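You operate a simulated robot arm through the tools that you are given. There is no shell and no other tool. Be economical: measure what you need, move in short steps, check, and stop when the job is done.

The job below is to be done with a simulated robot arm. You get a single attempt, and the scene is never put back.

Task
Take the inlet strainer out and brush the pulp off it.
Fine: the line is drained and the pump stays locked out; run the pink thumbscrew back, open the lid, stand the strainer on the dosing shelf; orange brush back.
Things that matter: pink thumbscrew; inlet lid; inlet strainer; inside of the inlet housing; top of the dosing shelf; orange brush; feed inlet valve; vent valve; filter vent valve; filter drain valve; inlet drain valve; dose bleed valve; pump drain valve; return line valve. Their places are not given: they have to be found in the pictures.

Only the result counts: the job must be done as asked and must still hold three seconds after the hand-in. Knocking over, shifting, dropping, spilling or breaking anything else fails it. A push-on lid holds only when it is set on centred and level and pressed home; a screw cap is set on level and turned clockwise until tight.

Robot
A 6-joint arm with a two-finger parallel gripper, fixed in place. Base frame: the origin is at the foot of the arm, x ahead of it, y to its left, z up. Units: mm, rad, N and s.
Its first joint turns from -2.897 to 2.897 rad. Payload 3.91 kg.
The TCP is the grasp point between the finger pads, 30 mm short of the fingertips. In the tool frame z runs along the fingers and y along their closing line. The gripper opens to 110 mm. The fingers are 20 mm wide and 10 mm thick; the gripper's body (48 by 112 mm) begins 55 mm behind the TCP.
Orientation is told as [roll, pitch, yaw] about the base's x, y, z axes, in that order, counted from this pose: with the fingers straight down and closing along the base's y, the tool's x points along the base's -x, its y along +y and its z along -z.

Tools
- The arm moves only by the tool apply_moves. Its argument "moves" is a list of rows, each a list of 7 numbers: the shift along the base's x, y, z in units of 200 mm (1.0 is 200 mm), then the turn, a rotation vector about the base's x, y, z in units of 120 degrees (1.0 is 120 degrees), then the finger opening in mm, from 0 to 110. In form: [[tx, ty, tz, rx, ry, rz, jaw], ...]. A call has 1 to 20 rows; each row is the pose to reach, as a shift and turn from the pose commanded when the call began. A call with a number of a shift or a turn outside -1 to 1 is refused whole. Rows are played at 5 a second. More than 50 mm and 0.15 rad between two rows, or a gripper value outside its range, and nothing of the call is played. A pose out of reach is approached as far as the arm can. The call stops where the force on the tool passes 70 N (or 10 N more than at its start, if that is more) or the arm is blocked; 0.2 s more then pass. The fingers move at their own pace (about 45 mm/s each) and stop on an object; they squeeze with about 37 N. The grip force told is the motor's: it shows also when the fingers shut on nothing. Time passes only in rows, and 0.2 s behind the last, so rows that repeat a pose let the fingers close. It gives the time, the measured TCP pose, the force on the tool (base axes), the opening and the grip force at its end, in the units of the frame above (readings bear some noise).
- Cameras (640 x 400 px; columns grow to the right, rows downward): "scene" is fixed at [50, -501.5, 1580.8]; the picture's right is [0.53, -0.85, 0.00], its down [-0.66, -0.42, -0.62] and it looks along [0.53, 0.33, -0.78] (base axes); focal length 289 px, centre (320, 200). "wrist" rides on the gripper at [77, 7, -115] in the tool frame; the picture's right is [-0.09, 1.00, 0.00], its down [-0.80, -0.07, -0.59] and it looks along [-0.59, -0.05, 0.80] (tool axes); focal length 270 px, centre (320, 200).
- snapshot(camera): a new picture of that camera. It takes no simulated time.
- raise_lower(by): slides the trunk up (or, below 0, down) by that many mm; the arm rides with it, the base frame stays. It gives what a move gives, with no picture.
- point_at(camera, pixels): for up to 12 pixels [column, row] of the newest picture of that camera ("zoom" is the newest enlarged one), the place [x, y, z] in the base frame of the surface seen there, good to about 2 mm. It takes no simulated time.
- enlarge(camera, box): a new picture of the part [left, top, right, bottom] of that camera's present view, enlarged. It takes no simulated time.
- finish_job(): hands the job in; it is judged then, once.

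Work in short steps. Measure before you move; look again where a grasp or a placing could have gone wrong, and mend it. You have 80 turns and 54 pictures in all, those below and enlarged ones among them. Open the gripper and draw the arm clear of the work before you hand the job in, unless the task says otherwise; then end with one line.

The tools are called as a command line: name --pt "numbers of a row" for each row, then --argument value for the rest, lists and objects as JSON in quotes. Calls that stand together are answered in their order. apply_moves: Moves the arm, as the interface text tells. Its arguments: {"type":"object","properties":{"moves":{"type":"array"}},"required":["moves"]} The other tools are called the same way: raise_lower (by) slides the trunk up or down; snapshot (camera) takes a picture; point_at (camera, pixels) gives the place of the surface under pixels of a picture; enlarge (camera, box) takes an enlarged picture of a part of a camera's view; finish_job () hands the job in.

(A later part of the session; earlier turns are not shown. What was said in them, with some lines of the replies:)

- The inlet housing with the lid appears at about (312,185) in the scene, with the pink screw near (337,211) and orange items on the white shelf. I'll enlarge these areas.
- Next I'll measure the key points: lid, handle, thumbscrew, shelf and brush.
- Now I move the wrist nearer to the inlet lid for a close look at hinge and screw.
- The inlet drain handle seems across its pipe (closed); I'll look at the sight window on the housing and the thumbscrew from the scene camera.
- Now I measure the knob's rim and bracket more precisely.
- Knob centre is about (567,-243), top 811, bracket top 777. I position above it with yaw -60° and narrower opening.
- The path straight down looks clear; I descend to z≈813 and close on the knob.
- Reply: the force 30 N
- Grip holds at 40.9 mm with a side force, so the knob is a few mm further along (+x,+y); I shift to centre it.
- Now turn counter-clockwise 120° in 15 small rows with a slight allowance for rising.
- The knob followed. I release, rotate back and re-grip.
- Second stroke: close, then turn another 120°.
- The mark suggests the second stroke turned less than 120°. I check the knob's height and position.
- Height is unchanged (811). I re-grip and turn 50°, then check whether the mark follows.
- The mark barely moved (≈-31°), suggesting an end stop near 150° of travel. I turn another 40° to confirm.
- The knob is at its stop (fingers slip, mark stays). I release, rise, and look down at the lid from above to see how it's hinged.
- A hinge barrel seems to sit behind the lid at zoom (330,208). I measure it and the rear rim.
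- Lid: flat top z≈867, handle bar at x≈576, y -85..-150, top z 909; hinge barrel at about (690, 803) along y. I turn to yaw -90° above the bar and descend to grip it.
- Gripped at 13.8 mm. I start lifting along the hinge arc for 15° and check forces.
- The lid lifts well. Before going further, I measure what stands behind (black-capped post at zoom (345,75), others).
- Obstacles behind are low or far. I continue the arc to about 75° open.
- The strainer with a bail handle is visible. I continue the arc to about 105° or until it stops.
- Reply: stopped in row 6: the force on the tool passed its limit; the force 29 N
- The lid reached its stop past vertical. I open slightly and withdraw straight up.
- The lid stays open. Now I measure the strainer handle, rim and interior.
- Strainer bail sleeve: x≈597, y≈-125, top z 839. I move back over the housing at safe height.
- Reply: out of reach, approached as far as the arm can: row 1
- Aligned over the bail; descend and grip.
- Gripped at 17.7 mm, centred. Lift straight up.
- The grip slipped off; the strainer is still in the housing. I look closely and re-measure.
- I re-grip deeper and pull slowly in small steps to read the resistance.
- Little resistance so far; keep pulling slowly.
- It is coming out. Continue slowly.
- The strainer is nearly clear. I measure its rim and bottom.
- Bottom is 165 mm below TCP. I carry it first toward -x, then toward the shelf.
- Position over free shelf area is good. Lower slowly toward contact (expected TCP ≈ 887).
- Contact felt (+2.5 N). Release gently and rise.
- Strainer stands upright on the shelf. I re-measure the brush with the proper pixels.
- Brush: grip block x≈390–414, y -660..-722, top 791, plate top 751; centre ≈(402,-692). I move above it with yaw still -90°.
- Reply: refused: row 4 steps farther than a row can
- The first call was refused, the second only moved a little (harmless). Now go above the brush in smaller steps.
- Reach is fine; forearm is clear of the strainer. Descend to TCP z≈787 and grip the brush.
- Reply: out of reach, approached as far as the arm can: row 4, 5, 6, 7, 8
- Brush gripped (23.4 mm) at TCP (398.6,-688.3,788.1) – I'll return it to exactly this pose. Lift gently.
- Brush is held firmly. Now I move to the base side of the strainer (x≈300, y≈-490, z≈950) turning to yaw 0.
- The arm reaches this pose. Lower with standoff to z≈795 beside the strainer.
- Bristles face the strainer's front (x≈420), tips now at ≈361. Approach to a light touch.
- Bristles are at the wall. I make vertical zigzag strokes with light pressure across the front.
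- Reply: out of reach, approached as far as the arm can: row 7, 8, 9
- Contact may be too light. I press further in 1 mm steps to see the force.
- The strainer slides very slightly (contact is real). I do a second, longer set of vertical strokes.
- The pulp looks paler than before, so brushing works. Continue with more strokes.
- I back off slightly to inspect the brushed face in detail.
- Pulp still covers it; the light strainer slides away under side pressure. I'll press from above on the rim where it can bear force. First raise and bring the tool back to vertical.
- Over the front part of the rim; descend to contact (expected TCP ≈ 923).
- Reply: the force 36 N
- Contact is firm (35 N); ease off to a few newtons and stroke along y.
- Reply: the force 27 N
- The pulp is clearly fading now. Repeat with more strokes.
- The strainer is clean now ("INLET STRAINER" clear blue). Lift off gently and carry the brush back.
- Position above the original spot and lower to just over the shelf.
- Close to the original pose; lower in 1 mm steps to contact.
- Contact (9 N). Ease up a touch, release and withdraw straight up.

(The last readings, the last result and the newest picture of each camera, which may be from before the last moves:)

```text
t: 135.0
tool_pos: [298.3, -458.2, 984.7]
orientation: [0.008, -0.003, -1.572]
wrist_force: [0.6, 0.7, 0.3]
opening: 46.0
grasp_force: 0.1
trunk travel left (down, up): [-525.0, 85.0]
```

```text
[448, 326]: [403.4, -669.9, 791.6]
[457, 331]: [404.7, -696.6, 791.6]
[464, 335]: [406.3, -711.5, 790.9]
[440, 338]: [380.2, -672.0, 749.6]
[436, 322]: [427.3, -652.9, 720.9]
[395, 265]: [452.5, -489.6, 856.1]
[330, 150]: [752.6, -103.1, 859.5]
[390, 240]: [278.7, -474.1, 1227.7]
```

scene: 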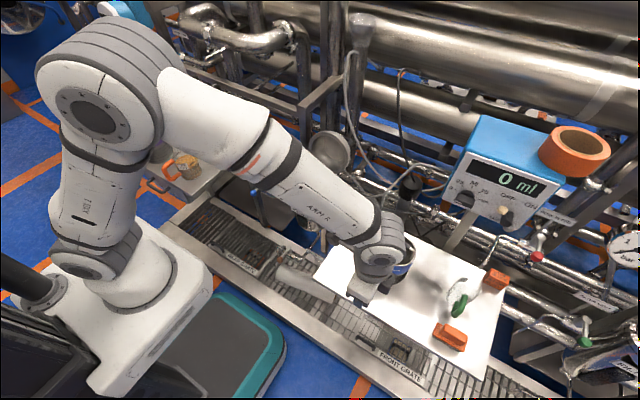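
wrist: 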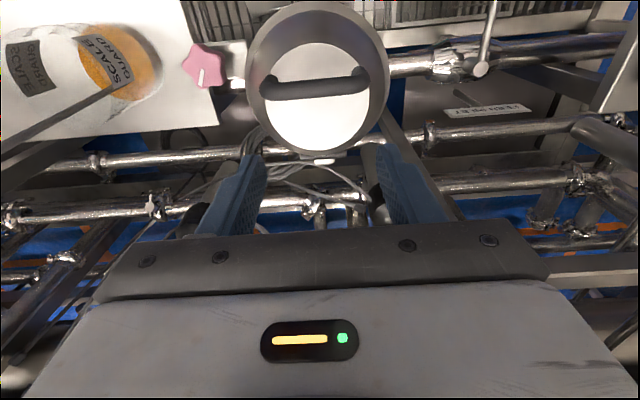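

Brush is back at its place. I draw the arm clear and take the final look.

apply_moves --pt "0 0.15 0.1 0 0 0 46" --pt "0 0.3 0.2 0 0 0 46" --pt "0 0.45 0.3 0 0 0 46" --pt "0 0.6 0.4 0 0 0 46" --pt "0.05 0.75 0.5 0 0 0 46" --pt "0.1 0.9 0.6 0 0 0 60" --pt "0.15 1.0 0.65 0 0 0 60"

enlarge --camera "scene" --box '[270, 110, 530, 380]'

```text
t: 136.6
tool_pos: [328.9, -257.0, 1114.0]
orientation: [0.007, -0.002, -1.571]
wrist_force: [-0.3, 0.2, 0.0]
opening: 59.8
grasp_force: 0.0
trunk travel left (down, up): [-525.0, 85.0]
```

```text
1.48 times, centred on (400, 245) of scene
```

zoom: 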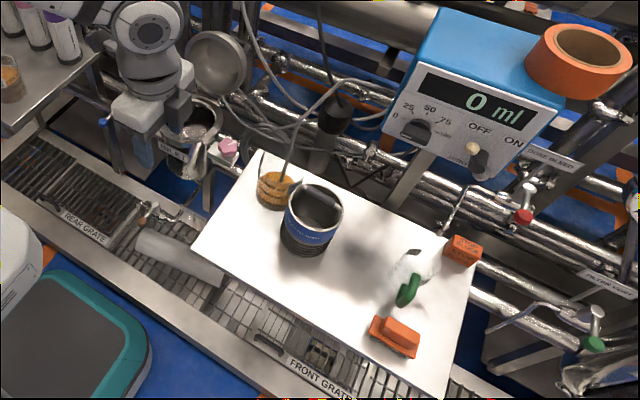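

Strainer stands clean on the shelf, the lid is open, the screw is run back and the brush is in place. Handing in.

finish_job

```text
The job is handed in.
```

I took the inlet strainer out, brushed it clean and stood it on the dosing shelf. The pink thumbscrew is run back to its stop, the lid is open, and the orange brush is back within a few mm of its original spot.
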